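You operate a simulated robot arm through the tools that you are given. There is no shell and no other tool. Be economical: measure what you need, move in short steps, check, and stop when the job is done.

You are at the controls of a simulated robot arm. One attempt, no reset.

JOB
Press a dowel 10 mm deep into the glued yellow block.
Fine: set the depth dial for it; grey slide back out and the block into the wooden tray; no more glue; the white switch and the other blocks end as they began.

It is judged by the outcome, as a careful person would: the job done as asked, and still so three seconds after it is handed in. It fails if anything else is knocked over, pushed out of place, dropped, spilled or broken.

ROBOT AND FRAMES
A 6-joint arm with a two-finger parallel gripper, fixed in place. Base frame: the origin is at the foot of the arm, x ahead of it, y to its left, z up; the work surface is at about z = 880. Readings come in mm, rad, newtons and seconds.
With the tool pointing down near the work surface it reaches from about 240 to 640 mm from the base axis. Its first joint turns from -1.152 to 1.152 rad. Payload 2.7 kg.
Tool frame: the origin (TCP) lies between the finger pads and is the grasp point; the fingertips stand 23 mm ahead of it; z points along the fingers, y is the line along which they close. Largest opening 94 mm; finger width 38, thickness 10; the body of the gripper, 54 by 96 mm, starts 39 mm behind the TCP.
Orientation is that of the tool frame in the base frame, as a unit quaternion [x, y, z, w]. With the fingers straight down and closing along the base's y, the tool's x points along the base's -x, its y along +y and its z along -z.

CONTROLS
- The arm moves only by the tool apply_moves. Its argument "moves" is a list that holds one entry, the list of rows, each a list of 7 numbers: the turn, a rotation vector about the base's x, y, z in rad, then the shift along the base's x, y, z in mm, then the finger opening in mm, from 0 to 94. In form: [[[wx, wy, wz, x, y, z, hand], ...]]. A call has 1 to 8 rows; each row shifts and turns the commanded pose from where the row before left it. Each row takes 0.2 s and may step no farther than 50 mm and 0.15 rad from the row before; otherwise, or with a gripper value out of range, the whole call is refused. Where a pose cannot be reached the arm comes as near as it can. A force on the tool above 40 N (or 10 N above the force at the start of the call, whichever is more), or a blocked arm, ends the call early, and 0.2 s more pass. Each finger travels about 45 mm/s and halts on what it meets, pressing with about 41 N; the grip force reading is that of the motor and also rises with nothing between the fingers. The clock runs only during rows and for 0.2 s after the last one: add rows that do not move to give the fingers time. It gives the time, the measured TCP pose, the force on the tool (base axes), the opening and the grip force at its end, in the units of the frame above (readings bear some noise), with the torque about the TCP (base axes, N m) and any sound that the robot's microphone picked up, and new pictures: "views" is both (left out), scene, wrist or none.
- Cameras (640 x 400 px; columns grow to the right, rows downward): "scene" is fixed at [70.9, -431.8, 1401.3]; the picture's right is [0.82, -0.58, 0.00], its down [-0.34, -0.49, -0.80] and it looks along [0.46, 0.66, -0.60] (base axes); focal length 300 px, centre (320, 200). "wrist" rides on the gripper at [86, 16, -75] in the tool frame; the picture's right is [-0.18, 0.98, 0.00], its down [-0.58, -0.11, -0.81] and it looks along [-0.79, -0.15, 0.59] (tool axes); focal length 243 px, centre (320, 200). There is no depth. A picture from a camera that has moved, and an enlarged one, comes with that camera's place and axes in the base frame and with its lens.
- inspect(camera, box): a new picture of the part [left, top, right, bottom] of that camera's present view, enlarged. The clock stands still meanwhile.
- sign_off(): hands the job in; it is judged then, once.

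Work in short steps. Places have to be worked out from the pictures, the camera data and where the tool is seen: move nearer, look again, correct. Check each grasp and each placing, and mend what went wrong. You have 120 turns and 200 pictures in all, those below and enlarged ones among them. Open the gripper and draw the arm clear of the work before you hand the job in, unless the task says otherwise; then end with one line.

The tools are called after "Call:" as a command line: name --argument value ..., lists and objects as JSON in quotes. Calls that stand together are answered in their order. apply_moves: Moves the arm, as the interface text tells. Its arguments: {"type":"object","properties":{"moves":{"type":"array","items":{"type":"array","items":{"type":"array","items":{"type":"number"}}}},"views":{"type":"string","enum":["both","scene","wrist","none"]}},"required":["moves"]} The other tools are called the same way: inspect (camera, box) takes an enlarged picture of a part of a camera's view; sign_off () hands the job in.

At the start:

```text
clock: 0.0
ee_pos: [356.4, 216.0, 1201.2]
tcp_rot: [0.0, 1.0, 0.0, 0.001]
contact_force: [-0.6, 0.2, -0.7]
moment: [0.03, 0.01, 0.03]
gripper_width: 94.1
grip_force: 0.1
```

scene: 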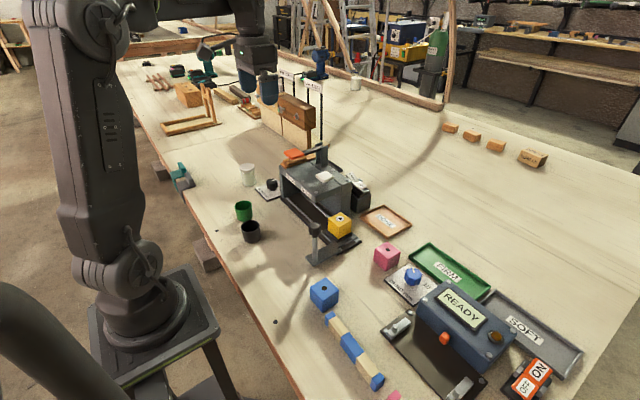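
wrist: 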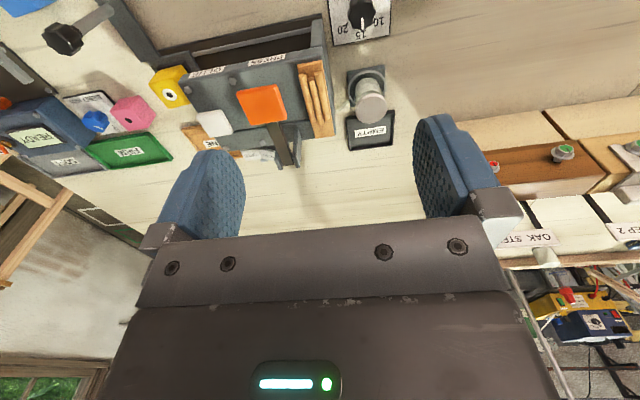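

I start by looking closely at the machine and its surroundings.

Call:
inspect --camera "scene" --box '[220, 130, 420, 270]'

Call:
inspect --camera "wrist" --box '[140, 0, 420, 180]'

Call:
inspect --camera "scene" --box '[300, 230, 600, 400]'

```text
2.86 times, centred on (320, 200) of scene
camera zoom: at [70.9, -431.8, 1401.3], right [0.82, -0.58, 0.0], down [-0.34, -0.49, -0.8], along [0.46, 0.66, -0.6], focal length 858 px, centre (320, 200)
```

zoom: 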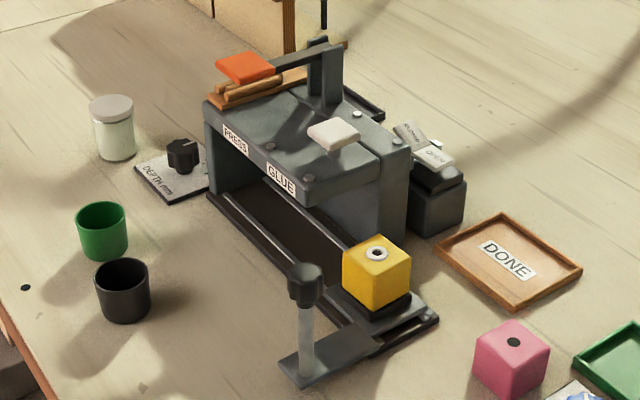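

```text
2.22 times, centred on (280, 90) of wrist
camera zoom: at [271.1, 231.9, 1275.1], right [0.18, 0.98, 0.0], down [0.58, -0.11, 0.81], along [0.79, -0.15, -0.59], focal length 539 px, centre (409, 444)
```

zoom: 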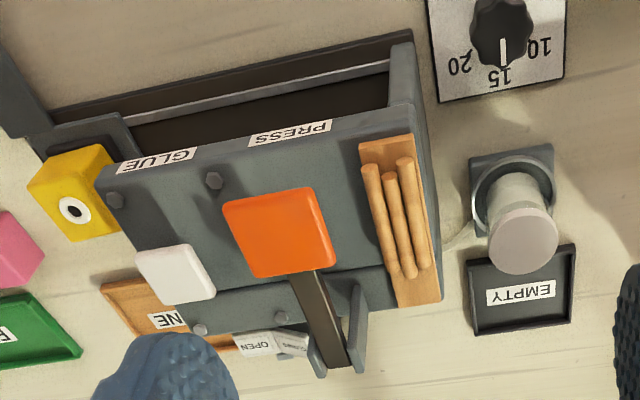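

```text
2.13 times, centred on (450, 315) of scene
camera zoom: at [70.9, -431.8, 1401.3], right [0.82, -0.58, 0.0], down [-0.34, -0.49, -0.8], along [0.46, 0.66, -0.6], focal length 640 px, centre (43, -45)
```

zoom: 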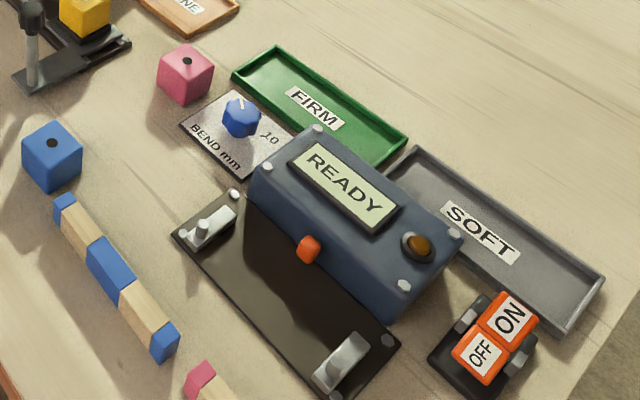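

Rails seem to run along y with the slide's post near (328,-42); block hole near (419,-15,943). I look closer at the rocker, the dowel rack, and the dial.

Call:
inspect --camera "scene" --box '[335, 165, 385, 215]'

Call:
inspect --camera "scene" --box '[270, 130, 350, 190]'

Call:
inspect --camera "wrist" --box '[320, 0, 420, 60]'

Call:
inspect --camera "wrist" --box '[220, 90, 340, 170]'

```text
8.00 times, centred on (360, 190) of scene
camera zoom: at [70.9, -431.8, 1401.3], right [0.82, -0.58, 0.0], down [-0.34, -0.49, -0.8], along [0.46, 0.66, -0.6], focal length 2401 px, centre (0, 280)
```

zoom: 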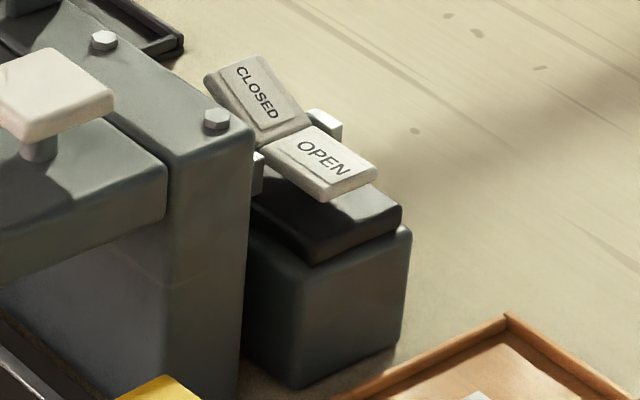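

```text
6.67 times, centred on (310, 160) of scene
camera zoom: at [70.9, -431.8, 1401.3], right [0.82, -0.58, 0.0], down [-0.34, -0.49, -0.8], along [0.46, 0.66, -0.6], focal length 2001 px, centre (387, 467)
```

zoom: 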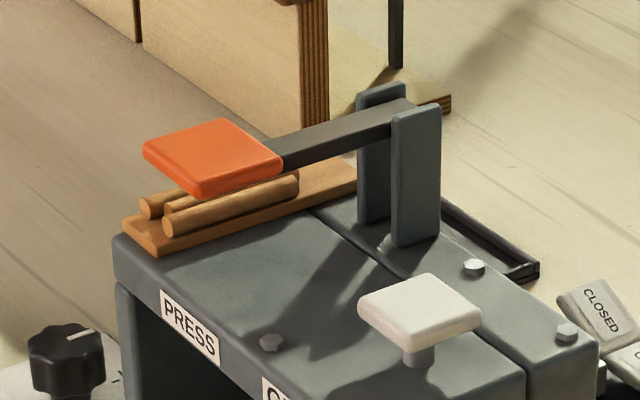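

```text
6.40 times, centred on (370, 30) of wrist
camera zoom: at [271.1, 231.9, 1275.1], right [0.18, 0.98, 0.0], down [0.58, -0.11, 0.81], along [0.79, -0.15, -0.59], focal length 1553 px, centre (0, 1288)
```

zoom: 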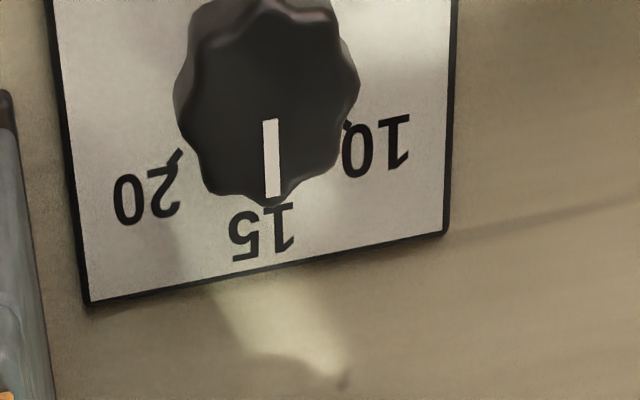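

```text
5.00 times, centred on (280, 130) of wrist
camera zoom: at [271.1, 231.9, 1275.1], right [0.18, 0.98, 0.0], down [0.58, -0.11, 0.81], along [0.79, -0.15, -0.59], focal length 1213 px, centre (520, 550)
```

zoom: 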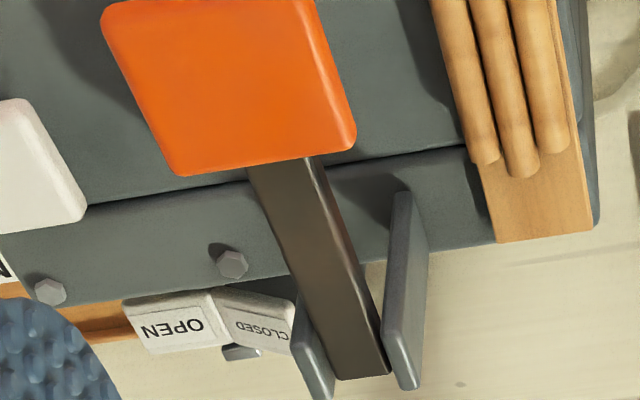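

The white rocker is OPEN/CLOSED (apparently at OPEN), the dial is at 15. I rotate the hand (clear of the machine) and descend over the dial for a closer view.

Call:
apply_moves --moves '[[[0, 0, -0.15, 4, 6, -18, 94], [0, 0, -0.15, 4, 6, -18, 94], [0, 0, -0.15, 4, 6, -18, 94], [0, 0, -0.15, 4, 6, -18, 94], [0, 0, -0.15, 4, 6, -18, 94], [0, 0, -0.15, 4, 6, -18, 94], [0, 0, -0.15, 4, 6, -18, 94], [0, 0, -0.15, 0, 6, -18, 94]]]'

```text
clock: 1.8
ee_pos: [384.0, 265.0, 1056.1]
tcp_rot: [0.565, 0.825, 0.001, 0.0]
contact_force: [-0.5, -0.2, -0.3]
moment: [0.0, -0.01, 0.02]
gripper_width: 94.0
grip_force: 0.1
camera wrist: at [369.6, 349.8, 1130.8], right [0.98, 0.18, 0.0], down [0.11, -0.58, 0.81], along [0.15, -0.79, -0.59], focal length 243 px, centre (320, 200)
```

scene: 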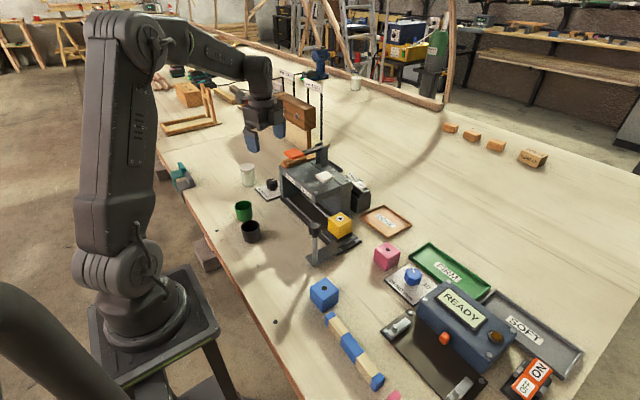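
wrist: 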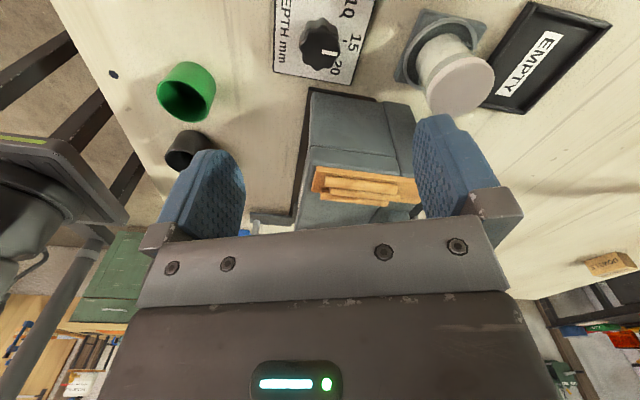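

Call:
inspect --camera "wrist" --box '[260, 0, 400, 88]'

Call:
inspect --camera "scene" --box '[230, 155, 310, 205]'

```text
4.55 times, centred on (330, 44) of wrist
camera zoom: at [369.6, 349.8, 1130.8], right [0.98, 0.18, 0.0], down [0.11, -0.58, 0.81], along [0.15, -0.79, -0.59], focal length 1103 px, centre (274, 909)
```

zoom: 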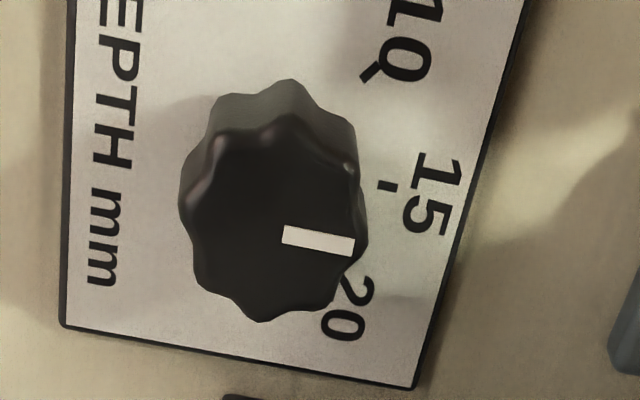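

```text
8.00 times, centred on (270, 180) of scene
camera zoom: at [70.9, -431.8, 1401.3], right [0.82, -0.58, 0.0], down [-0.34, -0.49, -0.8], along [0.46, 0.66, -0.6], focal length 2401 px, centre (720, 360)
```

zoom: 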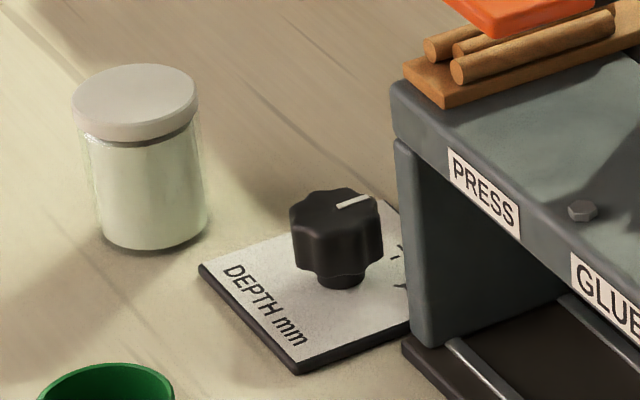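

Knob centre ≈ (385.5, 264), top ≈ 917; 10 mark is ~50° counter-clockwise (from above). I turn the hand to about -1.9 rad and descend partway.

Call:
apply_moves --moves '[[[0, 0, -0.14, 0.3, -0.2, -18, 70], [0, 0, -0.14, 0.3, -0.2, -18, 70], [0, 0, -0.14, 0.3, -0.2, -18, 66], [0, 0, -0.14, 0.3, -0.2, -18, 62], [0, 0, -0.14, 0.3, -0.2, -18, 60], [0, 0, 0, 0, 0, -10, 60]]]'

```text
clock: 3.2
ee_pos: [386.9, 265.3, 957.1]
tcp_rot: [0.813, 0.582, 0.001, 0.001]
contact_force: [0.6, 0.4, -0.7]
moment: [-0.02, -0.02, -0.02]
gripper_width: 60.0
grip_force: 0.0
camera wrist: at [431.0, 340.3, 1031.1], right [0.87, -0.49, 0.0], down [-0.29, -0.51, 0.81], along [-0.4, -0.7, -0.59], focal length 243 px, centre (320, 200)
```

scene: 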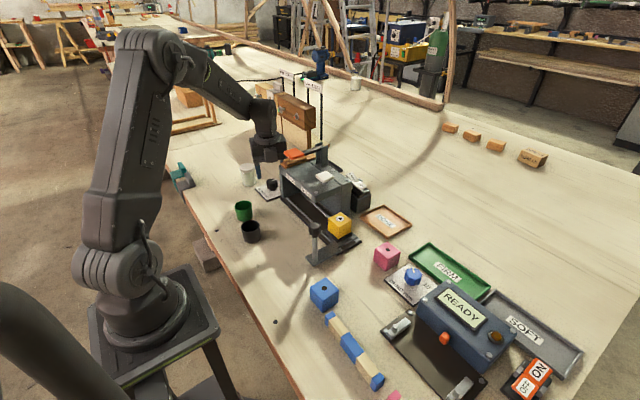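
wrist: 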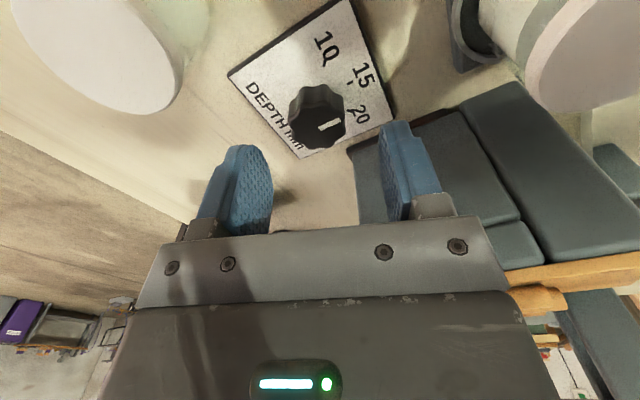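

Call:
apply_moves --moves '[[[0, 0, 0, 0, 0, -15, 60], [0, 0, 0, 0, 0, -15, 60], [0, 0, 0, 0, 0, -12, 60]]]'

Call:
inspect --camera "scene" --box '[230, 155, 310, 205]'

```text
clock: 3.7
ee_pos: [387.8, 266.1, 947.2]
tcp_rot: [0.813, 0.582, 0.004, 0.002]
contact_force: [-0.4, 0.3, -0.7]
moment: [-0.02, -0.01, 0.01]
gripper_width: 60.1
grip_force: 0.0
stopped in row 2: the force on the tool passed its limit at 63 N (the readings are from after the stop); the commanded pose is now the measured one
camera wrist: at [431.7, 340.8, 1022.1], right [0.87, -0.49, 0.01], down [-0.3, -0.52, 0.8], along [-0.39, -0.7, -0.6], focal length 243 px, centre (320, 200)
```

scene: 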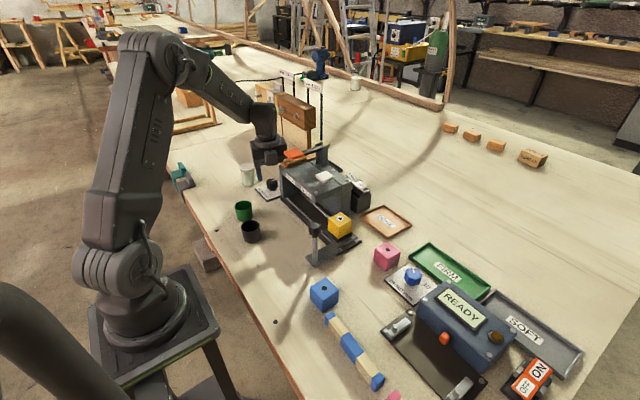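
wrist: 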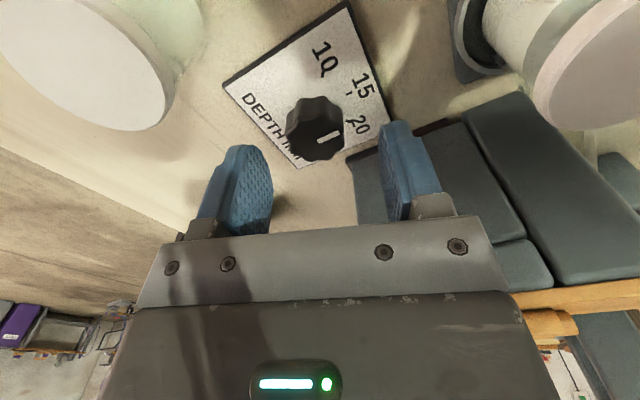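

```text
8.00 times, centred on (270, 180) of scene
camera zoom: at [70.9, -431.8, 1401.3], right [0.82, -0.58, 0.0], down [-0.34, -0.49, -0.8], along [0.46, 0.66, -0.6], focal length 2401 px, centre (720, 360)
```

zoom: 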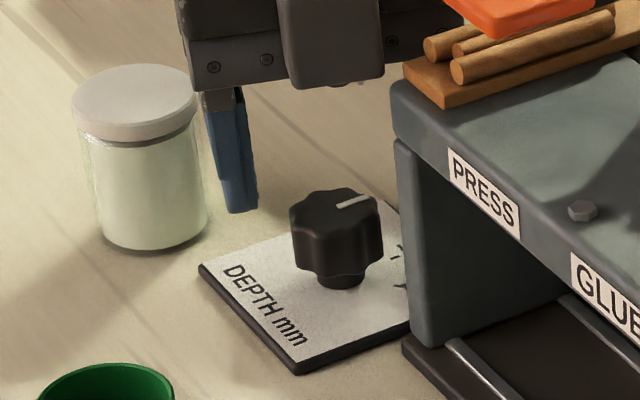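

The descent stopped on a contact at z≈947. I look at what was touched before moving.

Call:
inspect --camera "scene" --box '[235, 90, 335, 165]'

Call:
inspect --camera "wrist" --box '[380, 60, 640, 360]'

Call:
inspect --camera "wrist" --box '[0, 0, 200, 140]'

```text
5.33 times, centred on (285, 128) of scene
camera zoom: at [70.9, -431.8, 1401.3], right [0.82, -0.58, 0.0], down [-0.34, -0.49, -0.8], along [0.46, 0.66, -0.6], focal length 1601 px, centre (507, 587)
```

zoom: 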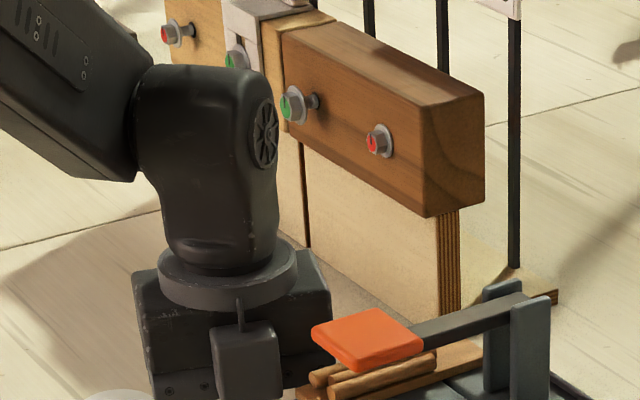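

```text
1.33 times, centred on (510, 210) of wrist
camera zoom: at [431.7, 340.8, 1022.1], right [0.87, -0.49, 0.01], down [-0.3, -0.52, 0.8], along [-0.39, -0.7, -0.6], focal length 324 px, centre (67, 187)
```

zoom: 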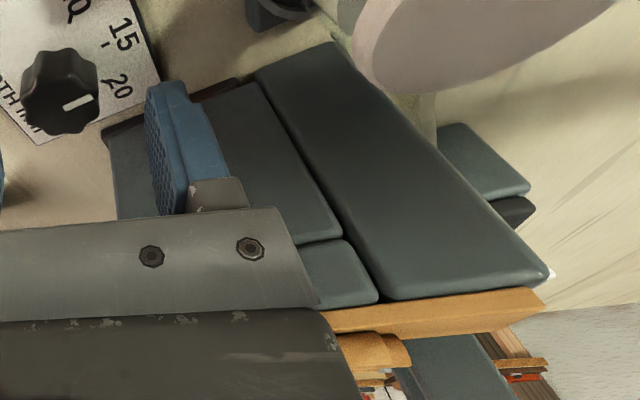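

```text
2.86 times, centred on (100, 70) of wrist
camera zoom: at [431.7, 340.8, 1022.1], right [0.87, -0.49, 0.01], down [-0.3, -0.52, 0.8], along [-0.39, -0.7, -0.6], focal length 693 px, centre (949, 571)
```

zoom: 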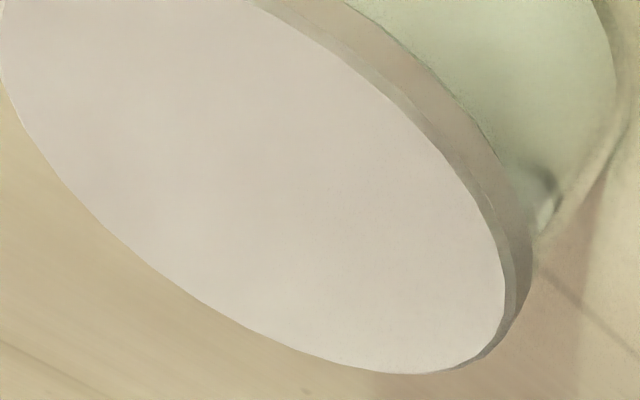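

A housing on the far side of the hand touched the top edge of the press (nothing appears displaced). I'll grip the knob with the pads off-centre so the hand stays ~9 mm farther from the machine: rise, shift +y, descend slowly.

Call:
apply_moves --moves '[[[0, 0, 0, 0, 0, 12, 60], [0, 0, 0, 1.2, 9, 0, 60], [0, 0, 0, 0, 0, -12, 60], [0, 0, 0, 0, 0, -10, 60], [0, 0, 0, 0, 0, -8, 60]]]'

Call:
inspect --camera "wrist" --box '[200, 0, 420, 240]'

Call:
inspect --camera "scene" --box '[230, 145, 310, 205]'

```text
clock: 4.9
ee_pos: [389.6, 275.0, 929.1]
tcp_rot: [0.813, 0.582, 0.004, 0.002]
contact_force: [-0.1, 0.2, 0.6]
moment: [0.01, 0.01, -0.02]
gripper_width: 60.0
grip_force: 0.0
camera wrist: at [432.7, 349.7, 1003.6], right [0.87, -0.49, 0.01], down [-0.3, -0.52, 0.8], along [-0.39, -0.7, -0.6], focal length 243 px, centre (320, 200)
```

scene: 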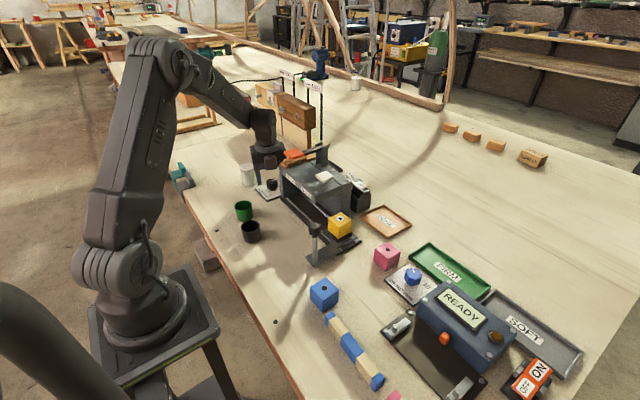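
wrist: 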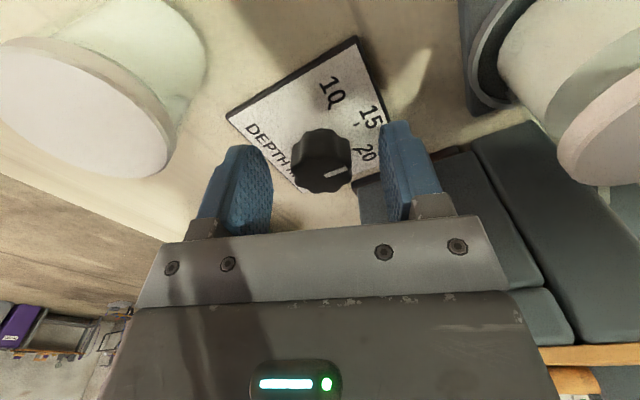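

```text
1.67 times, centred on (310, 120) of wrist
camera zoom: at [432.7, 349.7, 1003.6], right [0.87, -0.49, 0.01], down [-0.3, -0.52, 0.8], along [-0.39, -0.7, -0.6], focal length 404 px, centre (337, 333)
```

zoom: 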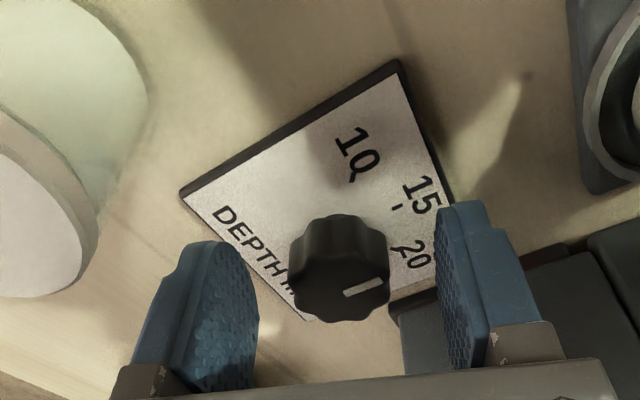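

```text
6.67 times, centred on (270, 175) of scene
camera zoom: at [70.9, -431.8, 1401.3], right [0.82, -0.58, 0.0], down [-0.34, -0.49, -0.8], along [0.46, 0.66, -0.6], focal length 2001 px, centre (653, 367)
```

zoom: 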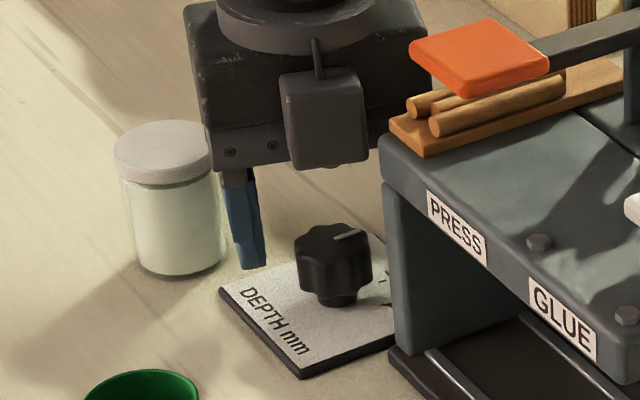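

Clear now and centred between the fingers. Descend 13 mm and close on the knob.

Call:
apply_moves --moves '[[[0, 0, 0, 0, 0, -7, 60], [0, 0, 0, 0, 0, -6, 60], [0, 0, 0, 0, 0, 0, 30], [0, 0, 0, 0, 0, 0, 30]]]'

Call:
inspect --camera "wrist" --box '[200, 40, 420, 240]'

```text
clock: 5.9
ee_pos: [388.9, 275.8, 916.2]
tcp_rot: [0.813, 0.582, 0.002, 0.002]
contact_force: [-6.9, 3.1, 1.6]
moment: [0.01, 0.21, -0.1]
gripper_width: 33.0
grip_force: 27.5
camera wrist: at [432.1, 349.8, 990.4], right [0.87, -0.49, 0.0], down [-0.3, -0.52, 0.8], along [-0.39, -0.7, -0.59], focal length 243 px, centre (320, 200)
```

scene: 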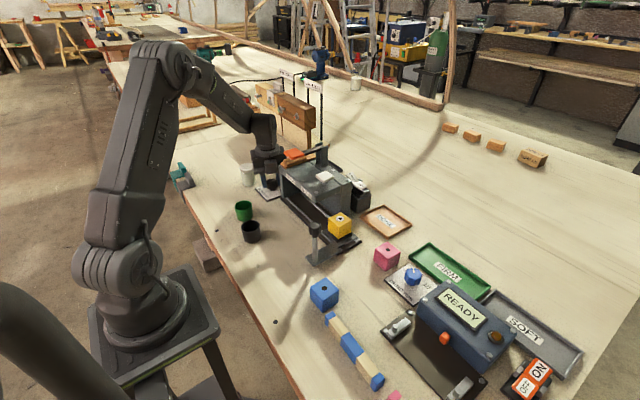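
wrist: 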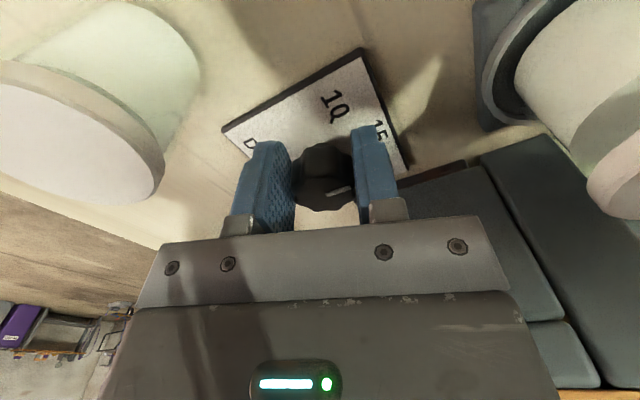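

```text
2.00 times, centred on (310, 140) of wrist
camera zoom: at [432.1, 349.8, 990.4], right [0.87, -0.49, 0.0], down [-0.3, -0.52, 0.8], along [-0.39, -0.7, -0.59], focal length 485 px, centre (340, 320)
```

zoom: 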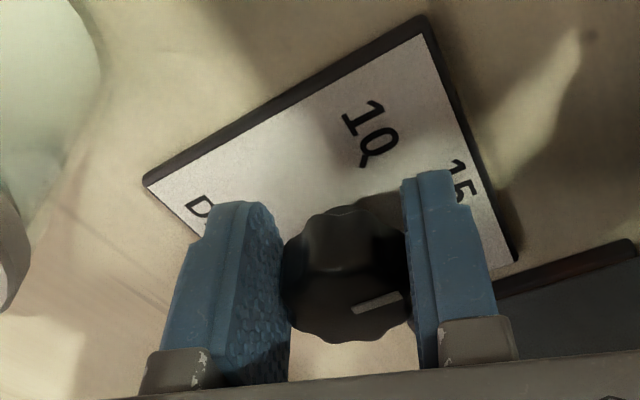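

Knob is gripped (33 mm). Turn counter-clockwise with the TCP orbiting the knob axis; first half, then check.

Call:
apply_moves --moves '[[[0, 0, 0.145, -1.75, 0.46, 0, 30], [0, 0, 0.145, -1.8, 0.2, 0, 30], [0, 0, 0.145, -1.81, -0.06, 0, 30]]]' --views "wrist"

Call:
inspect --camera "wrist" --box '[200, 40, 420, 240]'

```text
clock: 6.7
ee_pos: [382.8, 275.2, 916.8]
tcp_rot: [0.667, 0.745, 0.004, 0.001]
contact_force: [-2.4, 3.3, -4.0]
moment: [-0.51, 0.09, -0.01]
gripper_width: 32.2
grip_force: 45.1
camera wrist: at [390.9, 361.2, 990.5], right [1.0, -0.08, 0.01], down [-0.05, -0.59, 0.8], along [-0.06, -0.8, -0.59], focal length 243 px, centre (320, 200)
```

wrist: 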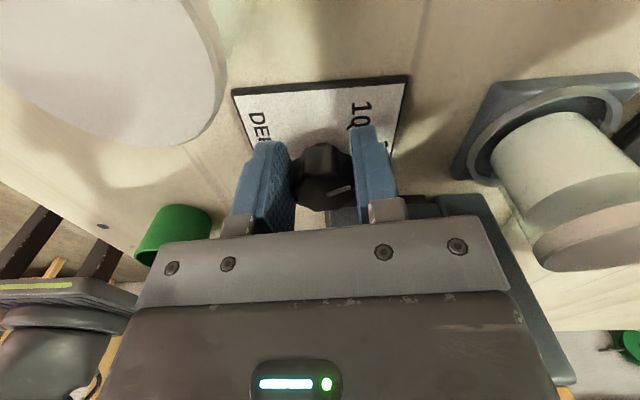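

```text
2.00 times, centred on (310, 140) of wrist
camera zoom: at [390.9, 361.2, 990.5], right [1.0, -0.08, 0.01], down [-0.05, -0.59, 0.8], along [-0.06, -0.8, -0.59], focal length 485 px, centre (340, 320)
```

zoom: 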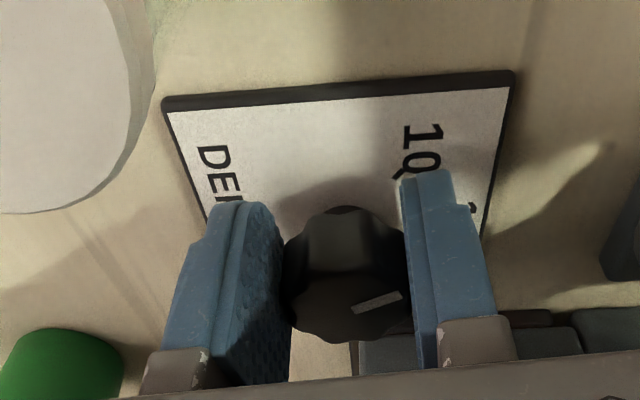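

Call:
apply_moves --moves '[[[0, 0, 0.145, -1.78, -0.32, 0, 30], [0, 0, 0.145, -1.72, -0.57, 0, 30], [0, 0, 0.145, -1.61, -0.82, 0, 30]]]' --views "wrist"

Call:
inspect --camera "wrist" --box '[200, 40, 420, 240]'

Call:
inspect --camera "scene" --box '[230, 145, 310, 205]'

```text
clock: 7.5
ee_pos: [379.0, 273.6, 916.0]
tcp_rot: [0.491, 0.871, 0.005, 0.001]
contact_force: [9.9, 5.1, -14.6]
moment: [0.28, 0.03, 0.15]
gripper_width: 32.5
grip_force: 44.8
camera wrist: at [349.2, 354.1, 990.6], right [0.94, 0.35, 0.01], down [0.2, -0.56, 0.8], along [0.29, -0.75, -0.6], focal length 243 px, centre (320, 200)
```

wrist: 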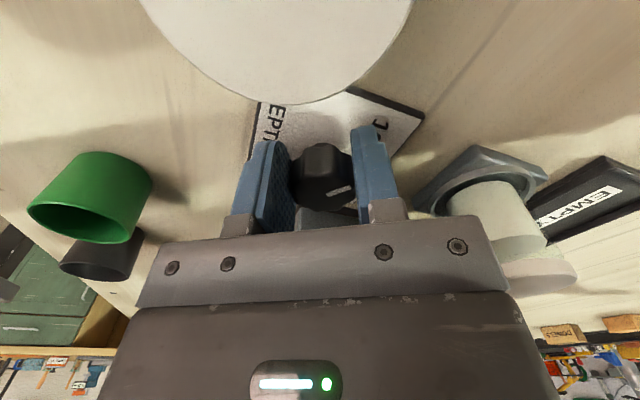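

```text
2.00 times, centred on (310, 140) of wrist
camera zoom: at [349.2, 354.1, 990.6], right [0.94, 0.35, 0.01], down [0.2, -0.56, 0.8], along [0.29, -0.75, -0.6], focal length 485 px, centre (340, 320)
```

zoom: 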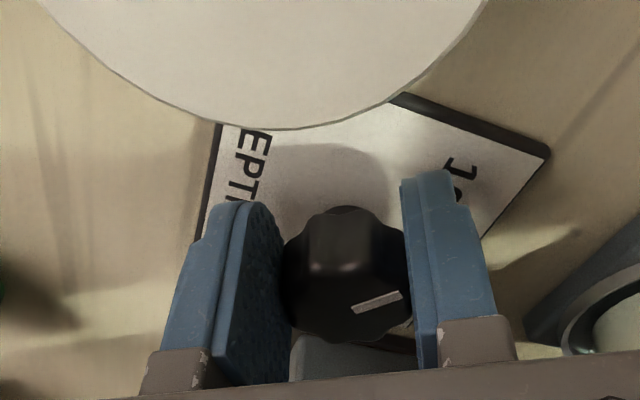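

```text
6.67 times, centred on (270, 175) of scene
camera zoom: at [71.4, -431.6, 1401.3], right [0.82, -0.58, 0.0], down [-0.34, -0.49, -0.8], along [0.46, 0.66, -0.6], focal length 2001 px, centre (653, 367)
```

zoom: 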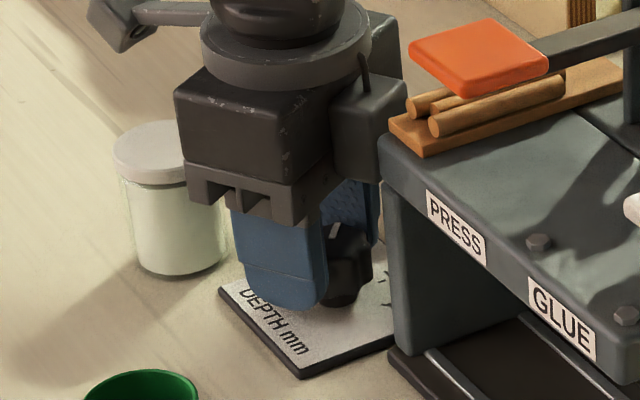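

Knob followed the hand ~0.88 rad. Release, back off slightly (+y) and rise to read the dial.

Call:
apply_moves --moves '[[[0, 0, 0, 0, 0, 0, 60], [0, 0, 0, 0, 1, 0, 60], [0, 0, 0, 0, 0, 15, 60], [0, 0, 0, 0, 0, 30, 60], [0, 0, 0, 0, 0, 30, 60], [0, 0, 0, 0, 0, 30, 60]]]' --views "wrist"

Call:
inspect --camera "wrist" --box '[250, 0, 410, 100]'

```text
clock: 8.9
ee_pos: [380.7, 275.1, 1021.7]
tcp_rot: [0.493, 0.87, 0.003, 0.0]
contact_force: [0.0, -0.4, 0.5]
moment: [-0.01, 0.01, 0.01]
gripper_width: 60.2
grip_force: 0.0
camera wrist: at [349.4, 355.0, 1096.3], right [0.94, 0.35, 0.01], down [0.2, -0.56, 0.8], along [0.28, -0.75, -0.59], focal length 243 px, centre (320, 200)
```

wrist: 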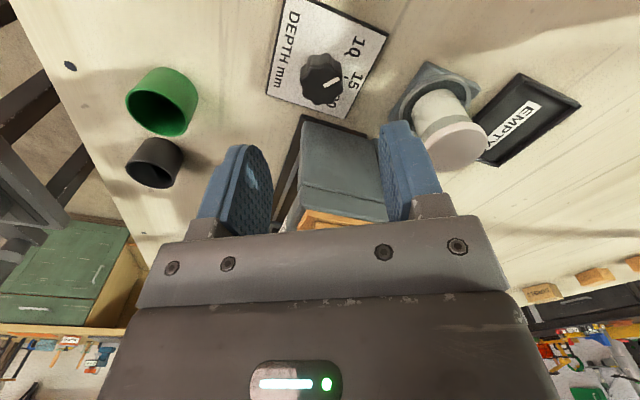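

```text
4.00 times, centred on (330, 50) of wrist
camera zoom: at [349.4, 355.0, 1096.3], right [0.94, 0.35, 0.01], down [0.2, -0.56, 0.8], along [0.28, -0.75, -0.59], focal length 970 px, centre (280, 800)
```

zoom: 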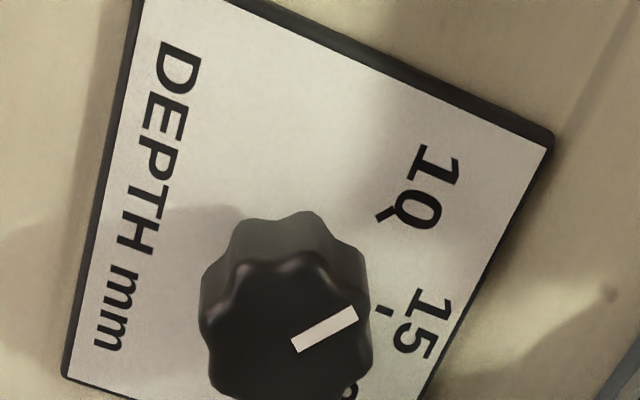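

The pointer sits at about 48–50° from 15, close to the 10 tick. I'll move the hand clear toward the slide post and re-read the dial from the scene camera.

Call:
apply_moves --moves '[[[0, 0, 0, -8, 0, 40, 60], [0, 0, 0.146, -10, -30, 40, 60], [0, 0, 0.146, -10, -45, 0, 60], [0, 0, 0.146, -10, -45, 0, 60], [0, 0, 0.146, -10, -45, 0, 60], [0, 0, 0.146, -10, -45, 0, 60], [0, 0, 0.146, -2, -45, 0, 60], [0, 0, 0.15, -10, -45, 0, 60]]]'

Call:
inspect --camera "scene" --box '[245, 165, 295, 205]'

```text
refused: row 2 steps farther than a row can; nothing moved
```

```text
10.00 times, centred on (270, 185) of scene
camera zoom: at [70.9, -431.8, 1401.3], right [0.82, -0.58, 0.0], down [-0.34, -0.49, -0.8], along [0.46, 0.66, -0.6], focal length 3002 px, centre (820, 350)
```

zoom: 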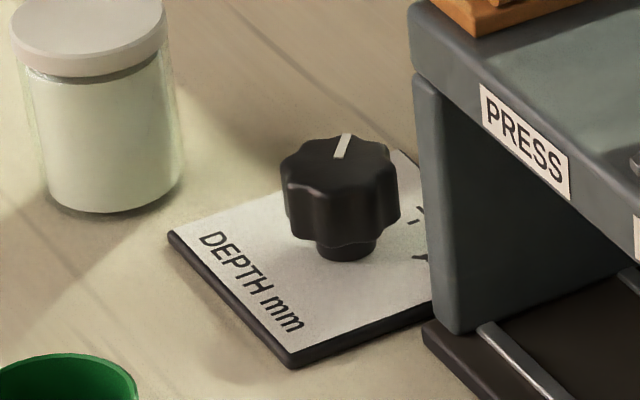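

Scene, wrist and hand measures average to 50°, matching the 10 tick. Now move to the slide post with smaller steps.

Call:
apply_moves --moves '[[[0, 0, 0, -8, 0, 40, 60], [0, 0, 0.146, -10, -30, 30, 60], [0, 0, 0.146, -10, -45, 0, 60], [0, 0, 0.146, -10, -45, 0, 60], [0, 0, 0.146, -10, -45, 0, 60], [0, 0, 0.146, -6, -45, 0, 60], [0, 0, 0.146, -2, -45, 0, 60], [0, 0, 0.15, -2, -45, 0, 60]]]'

Call:
inspect --camera "scene" --box '[245, 165, 295, 205]'

```text
clock: 10.7
ee_pos: [320.0, -28.1, 1090.1]
tcp_rot: [0.002, 1.0, 0.004, -0.002]
contact_force: [-0.1, -0.8, 1.0]
moment: [-0.02, 0.0, -0.02]
gripper_width: 60.1
grip_force: 0.1
camera wrist: at [235.0, -12.4, 1165.9], right [0.19, 0.98, 0.01], down [0.58, -0.12, 0.8], along [0.79, -0.15, -0.6], focal length 243 px, centre (320, 200)
```

scene: 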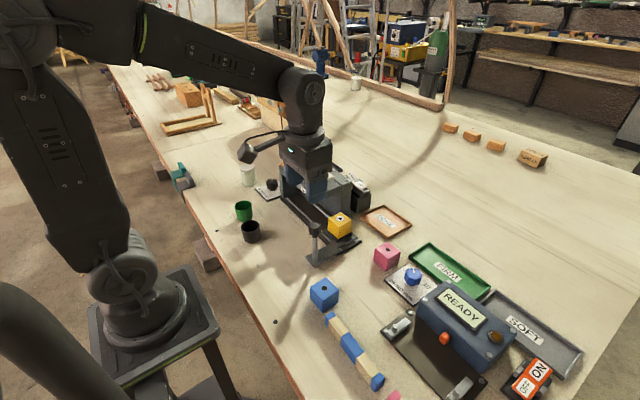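
wrist: 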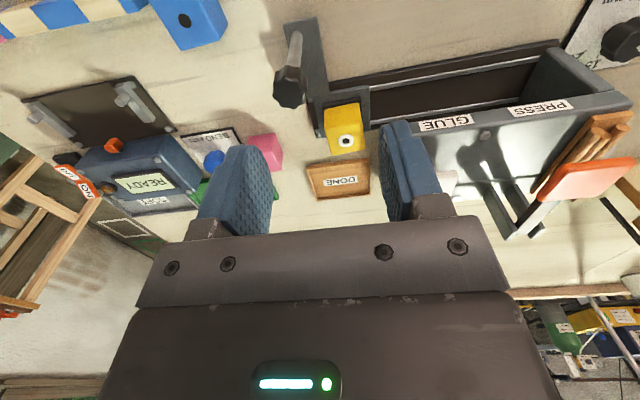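

```text
10.00 times, centred on (270, 185) of scene
camera zoom: at [70.9, -431.8, 1401.3], right [0.82, -0.58, 0.0], down [-0.34, -0.49, -0.8], along [0.46, 0.66, -0.6], focal length 3002 px, centre (820, 350)
```

zoom: 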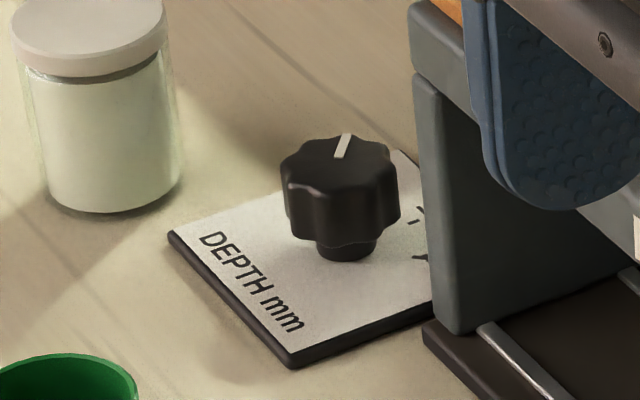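

Dial pointer reads well. The slide post knob is near (324,-49, ~985). I approach above it and look.

Call:
apply_moves --moves '[[[0, 0, 0, 0, -21, -30, 60], [0, 0, 0, 0, 0, -25, 60]]]'

```text
clock: 11.3
ee_pos: [321.7, -47.2, 1036.1]
tcp_rot: [0.002, 1.0, 0.003, -0.001]
contact_force: [0.4, -0.1, 0.8]
moment: [0.03, 0.01, -0.04]
gripper_width: 59.8
grip_force: 0.1
camera wrist: at [235.4, -33.2, 1111.1], right [0.19, 0.98, 0.01], down [0.58, -0.12, 0.8], along [0.79, -0.15, -0.59], focal length 243 px, centre (320, 200)
```

scene: 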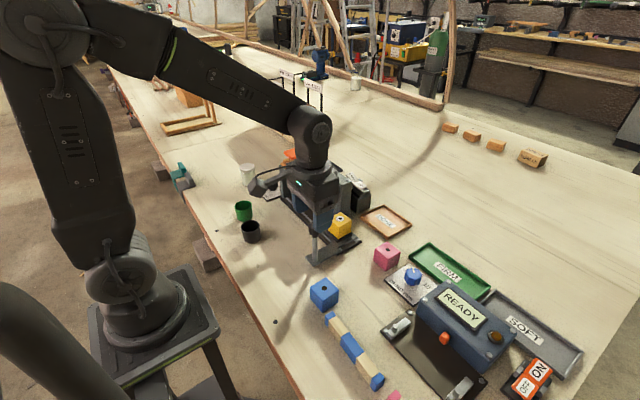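
wrist: 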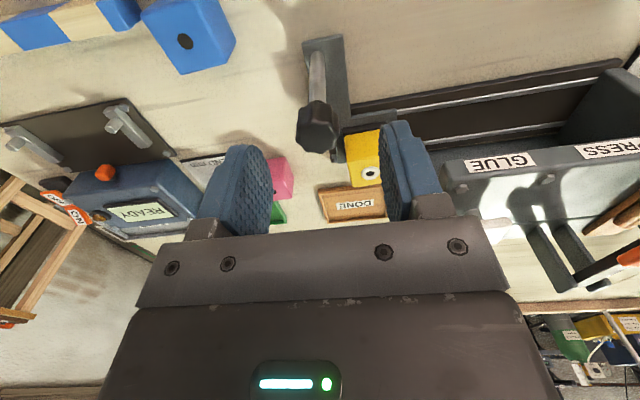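

Knob is centred between the fingers; descend and close on it.

Call:
apply_moves --moves '[[[0, 0, 0, 0, -1, -25, 60], [0, 0, 0, 0, 0, -20, 60], [0, 0, 0, 0, 0, -18, 60], [0, 0, 0, 0, 0, 0, 20], [0, 0, 0, 0, 0, 0, 20], [0, 0, 0, 0, 0, 0, 20]]]'

Call:
inspect --camera "scene" --box '[270, 165, 390, 275]'

```text
clock: 12.7
ee_pos: [320.0, -48.9, 973.1]
tcp_rot: [0.001, 1.0, 0.003, -0.001]
contact_force: [0.5, -0.8, -4.1]
moment: [0.02, -0.43, 0.04]
gripper_width: 24.8
grip_force: 39.6
camera wrist: at [235.3, -33.6, 1048.2], right [0.19, 0.98, 0.01], down [0.58, -0.12, 0.8], along [0.79, -0.15, -0.6], focal length 243 px, centre (320, 200)
```

scene: 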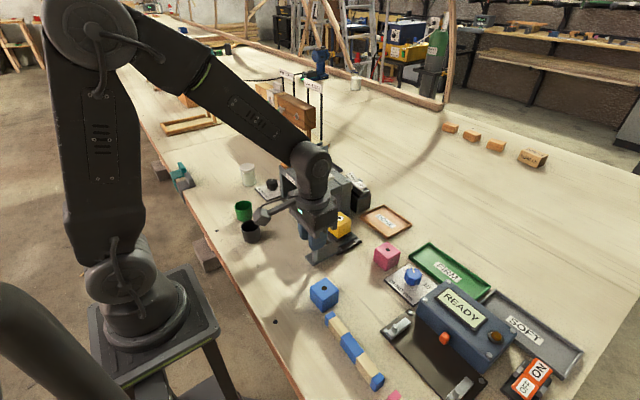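
wrist: 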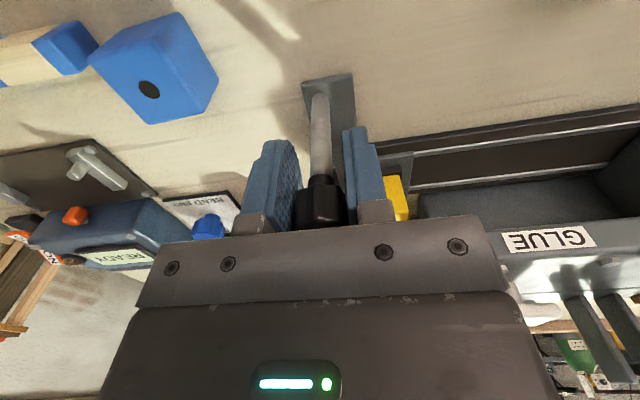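

```text
3.64 times, centred on (330, 220) of scene
camera zoom: at [70.9, -431.8, 1401.2], right [0.82, -0.58, 0.0], down [-0.34, -0.49, -0.8], along [0.46, 0.66, -0.6], focal length 1091 px, centre (284, 127)
```

zoom: 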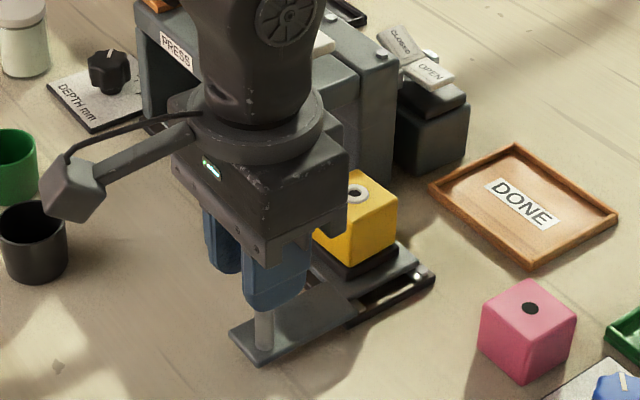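

Knob gripped (25 mm). Push the slide gently inward (+y) 40 mm and check.

Call:
apply_moves --moves '[[[0, 0, 0, 0, 10, 0, 20], [0, 0, 0, 0, 15, 0, 20], [0, 0, 0, 0, 15, 0, 20]]]'

```text
clock: 13.5
ee_pos: [319.1, -7.7, 972.9]
tcp_rot: [0.001, 1.0, 0.004, -0.002]
contact_force: [1.2, -0.7, -5.9]
moment: [0.16, 0.02, -0.02]
gripper_width: 24.6
grip_force: 44.6
camera wrist: at [235.3, 6.9, 1048.2], right [0.19, 0.98, 0.01], down [0.58, -0.12, 0.8], along [0.79, -0.15, -0.6], focal length 243 px, centre (320, 200)
```

scene: 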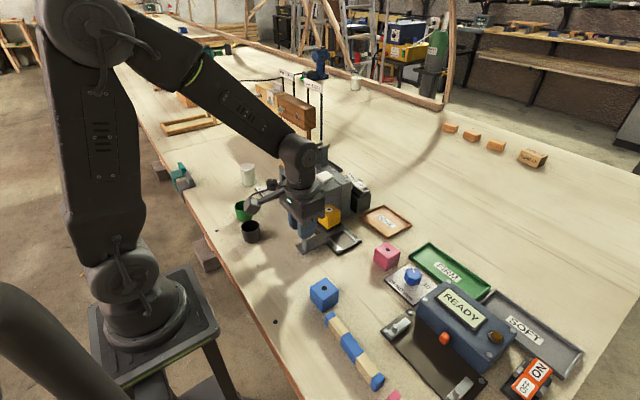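
wrist: 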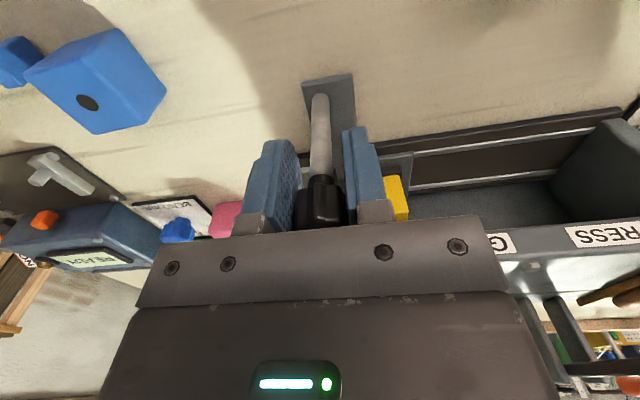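

Slides freely with the block. Continue toward the press station, watching force.

Call:
apply_moves --moves '[[[0, 0, 0, 0, 20, 0, 20], [0, 0, 0, 0, 20, 0, 20], [0, 0, 0, 0, 20, 0, 20], [0, 0, 0, 0, 20, 0, 20]]]'

Call:
inspect --camera "scene" --box '[260, 130, 380, 250]'

```text
clock: 14.5
ee_pos: [320.1, 72.6, 973.1]
tcp_rot: [0.002, 1.0, 0.003, -0.002]
contact_force: [-4.0, -1.0, 3.6]
moment: [0.02, 0.03, 0.07]
gripper_width: 24.5
grip_force: 44.9
camera wrist: at [235.2, 87.2, 1048.2], right [0.19, 0.98, 0.01], down [0.58, -0.12, 0.8], along [0.79, -0.15, -0.6], focal length 243 px, centre (320, 200)
```

scene: 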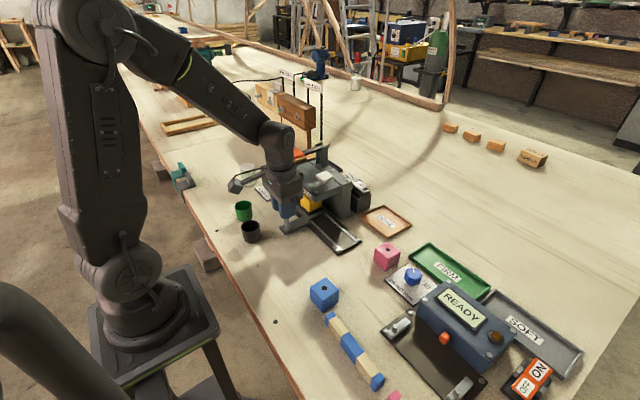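
wrist: 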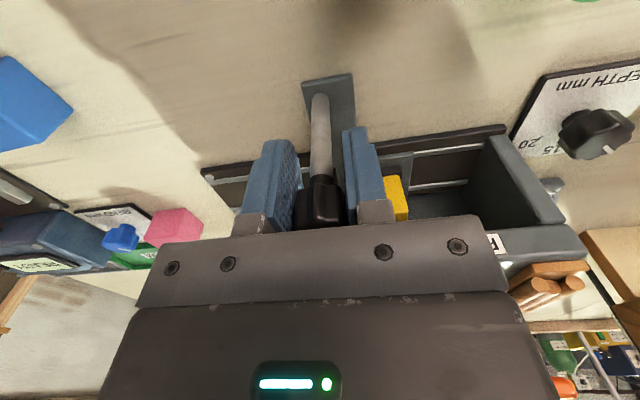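

```text
3.33 times, centred on (320, 190) of scene
camera zoom: at [70.7, -431.8, 1401.3], right [0.82, -0.58, 0.0], down [-0.34, -0.49, -0.8], along [0.46, 0.66, -0.6], focal length 1000 px, centre (320, 233)
```

zoom: 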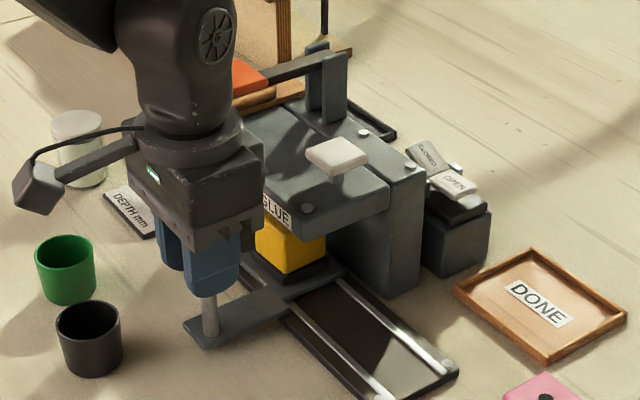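

No resistance. Continue in to the end stop in smaller steps.

Call:
apply_moves --moves '[[[0, 0, 0, 0, 12, 0, 20], [0, 0, 0, 0, 12, 0, 20], [0, 0, 0, 0, 10, 0, 20], [0, 0, 0, 0, 8, 0, 20]]]'

Call:
inspect --camera "scene" --box '[260, 130, 380, 250]'

```text
clock: 15.5
ee_pos: [320.5, 115.4, 974.2]
tcp_rot: [0.001, 1.0, 0.003, 0.0]
contact_force: [-5.0, -0.4, 15.6]
moment: [0.06, 0.62, 0.04]
gripper_width: 24.4
grip_force: 44.9
camera wrist: at [235.1, 129.6, 1048.1], right [0.19, 0.98, 0.01], down [0.58, -0.12, 0.8], along [0.79, -0.15, -0.59], focal length 243 px, centre (320, 200)
```

scene: 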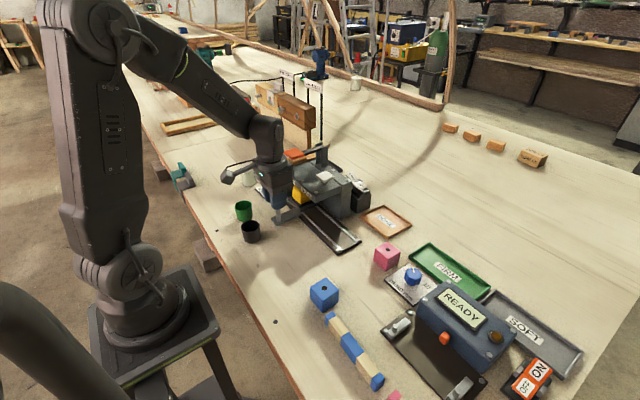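
wrist: 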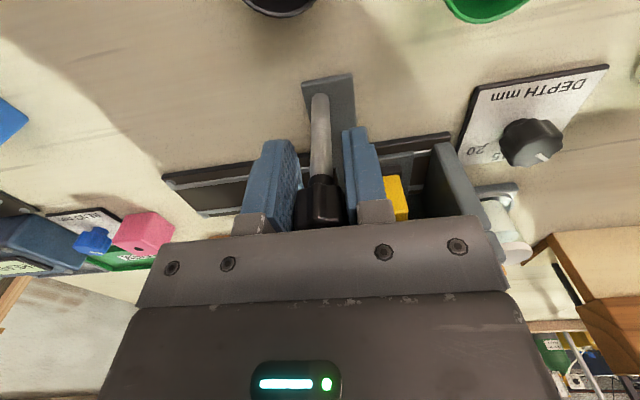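

```text
3.33 times, centred on (320, 190) of scene
camera zoom: at [70.6, -431.9, 1401.3], right [0.82, -0.58, 0.0], down [-0.34, -0.49, -0.8], along [0.46, 0.66, -0.6], focal length 1000 px, centre (320, 233)
```

zoom: 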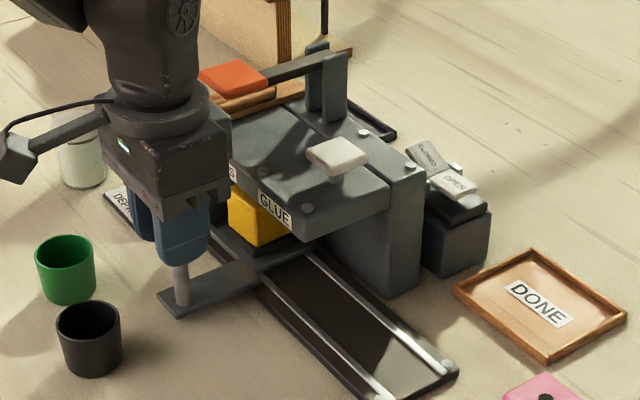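

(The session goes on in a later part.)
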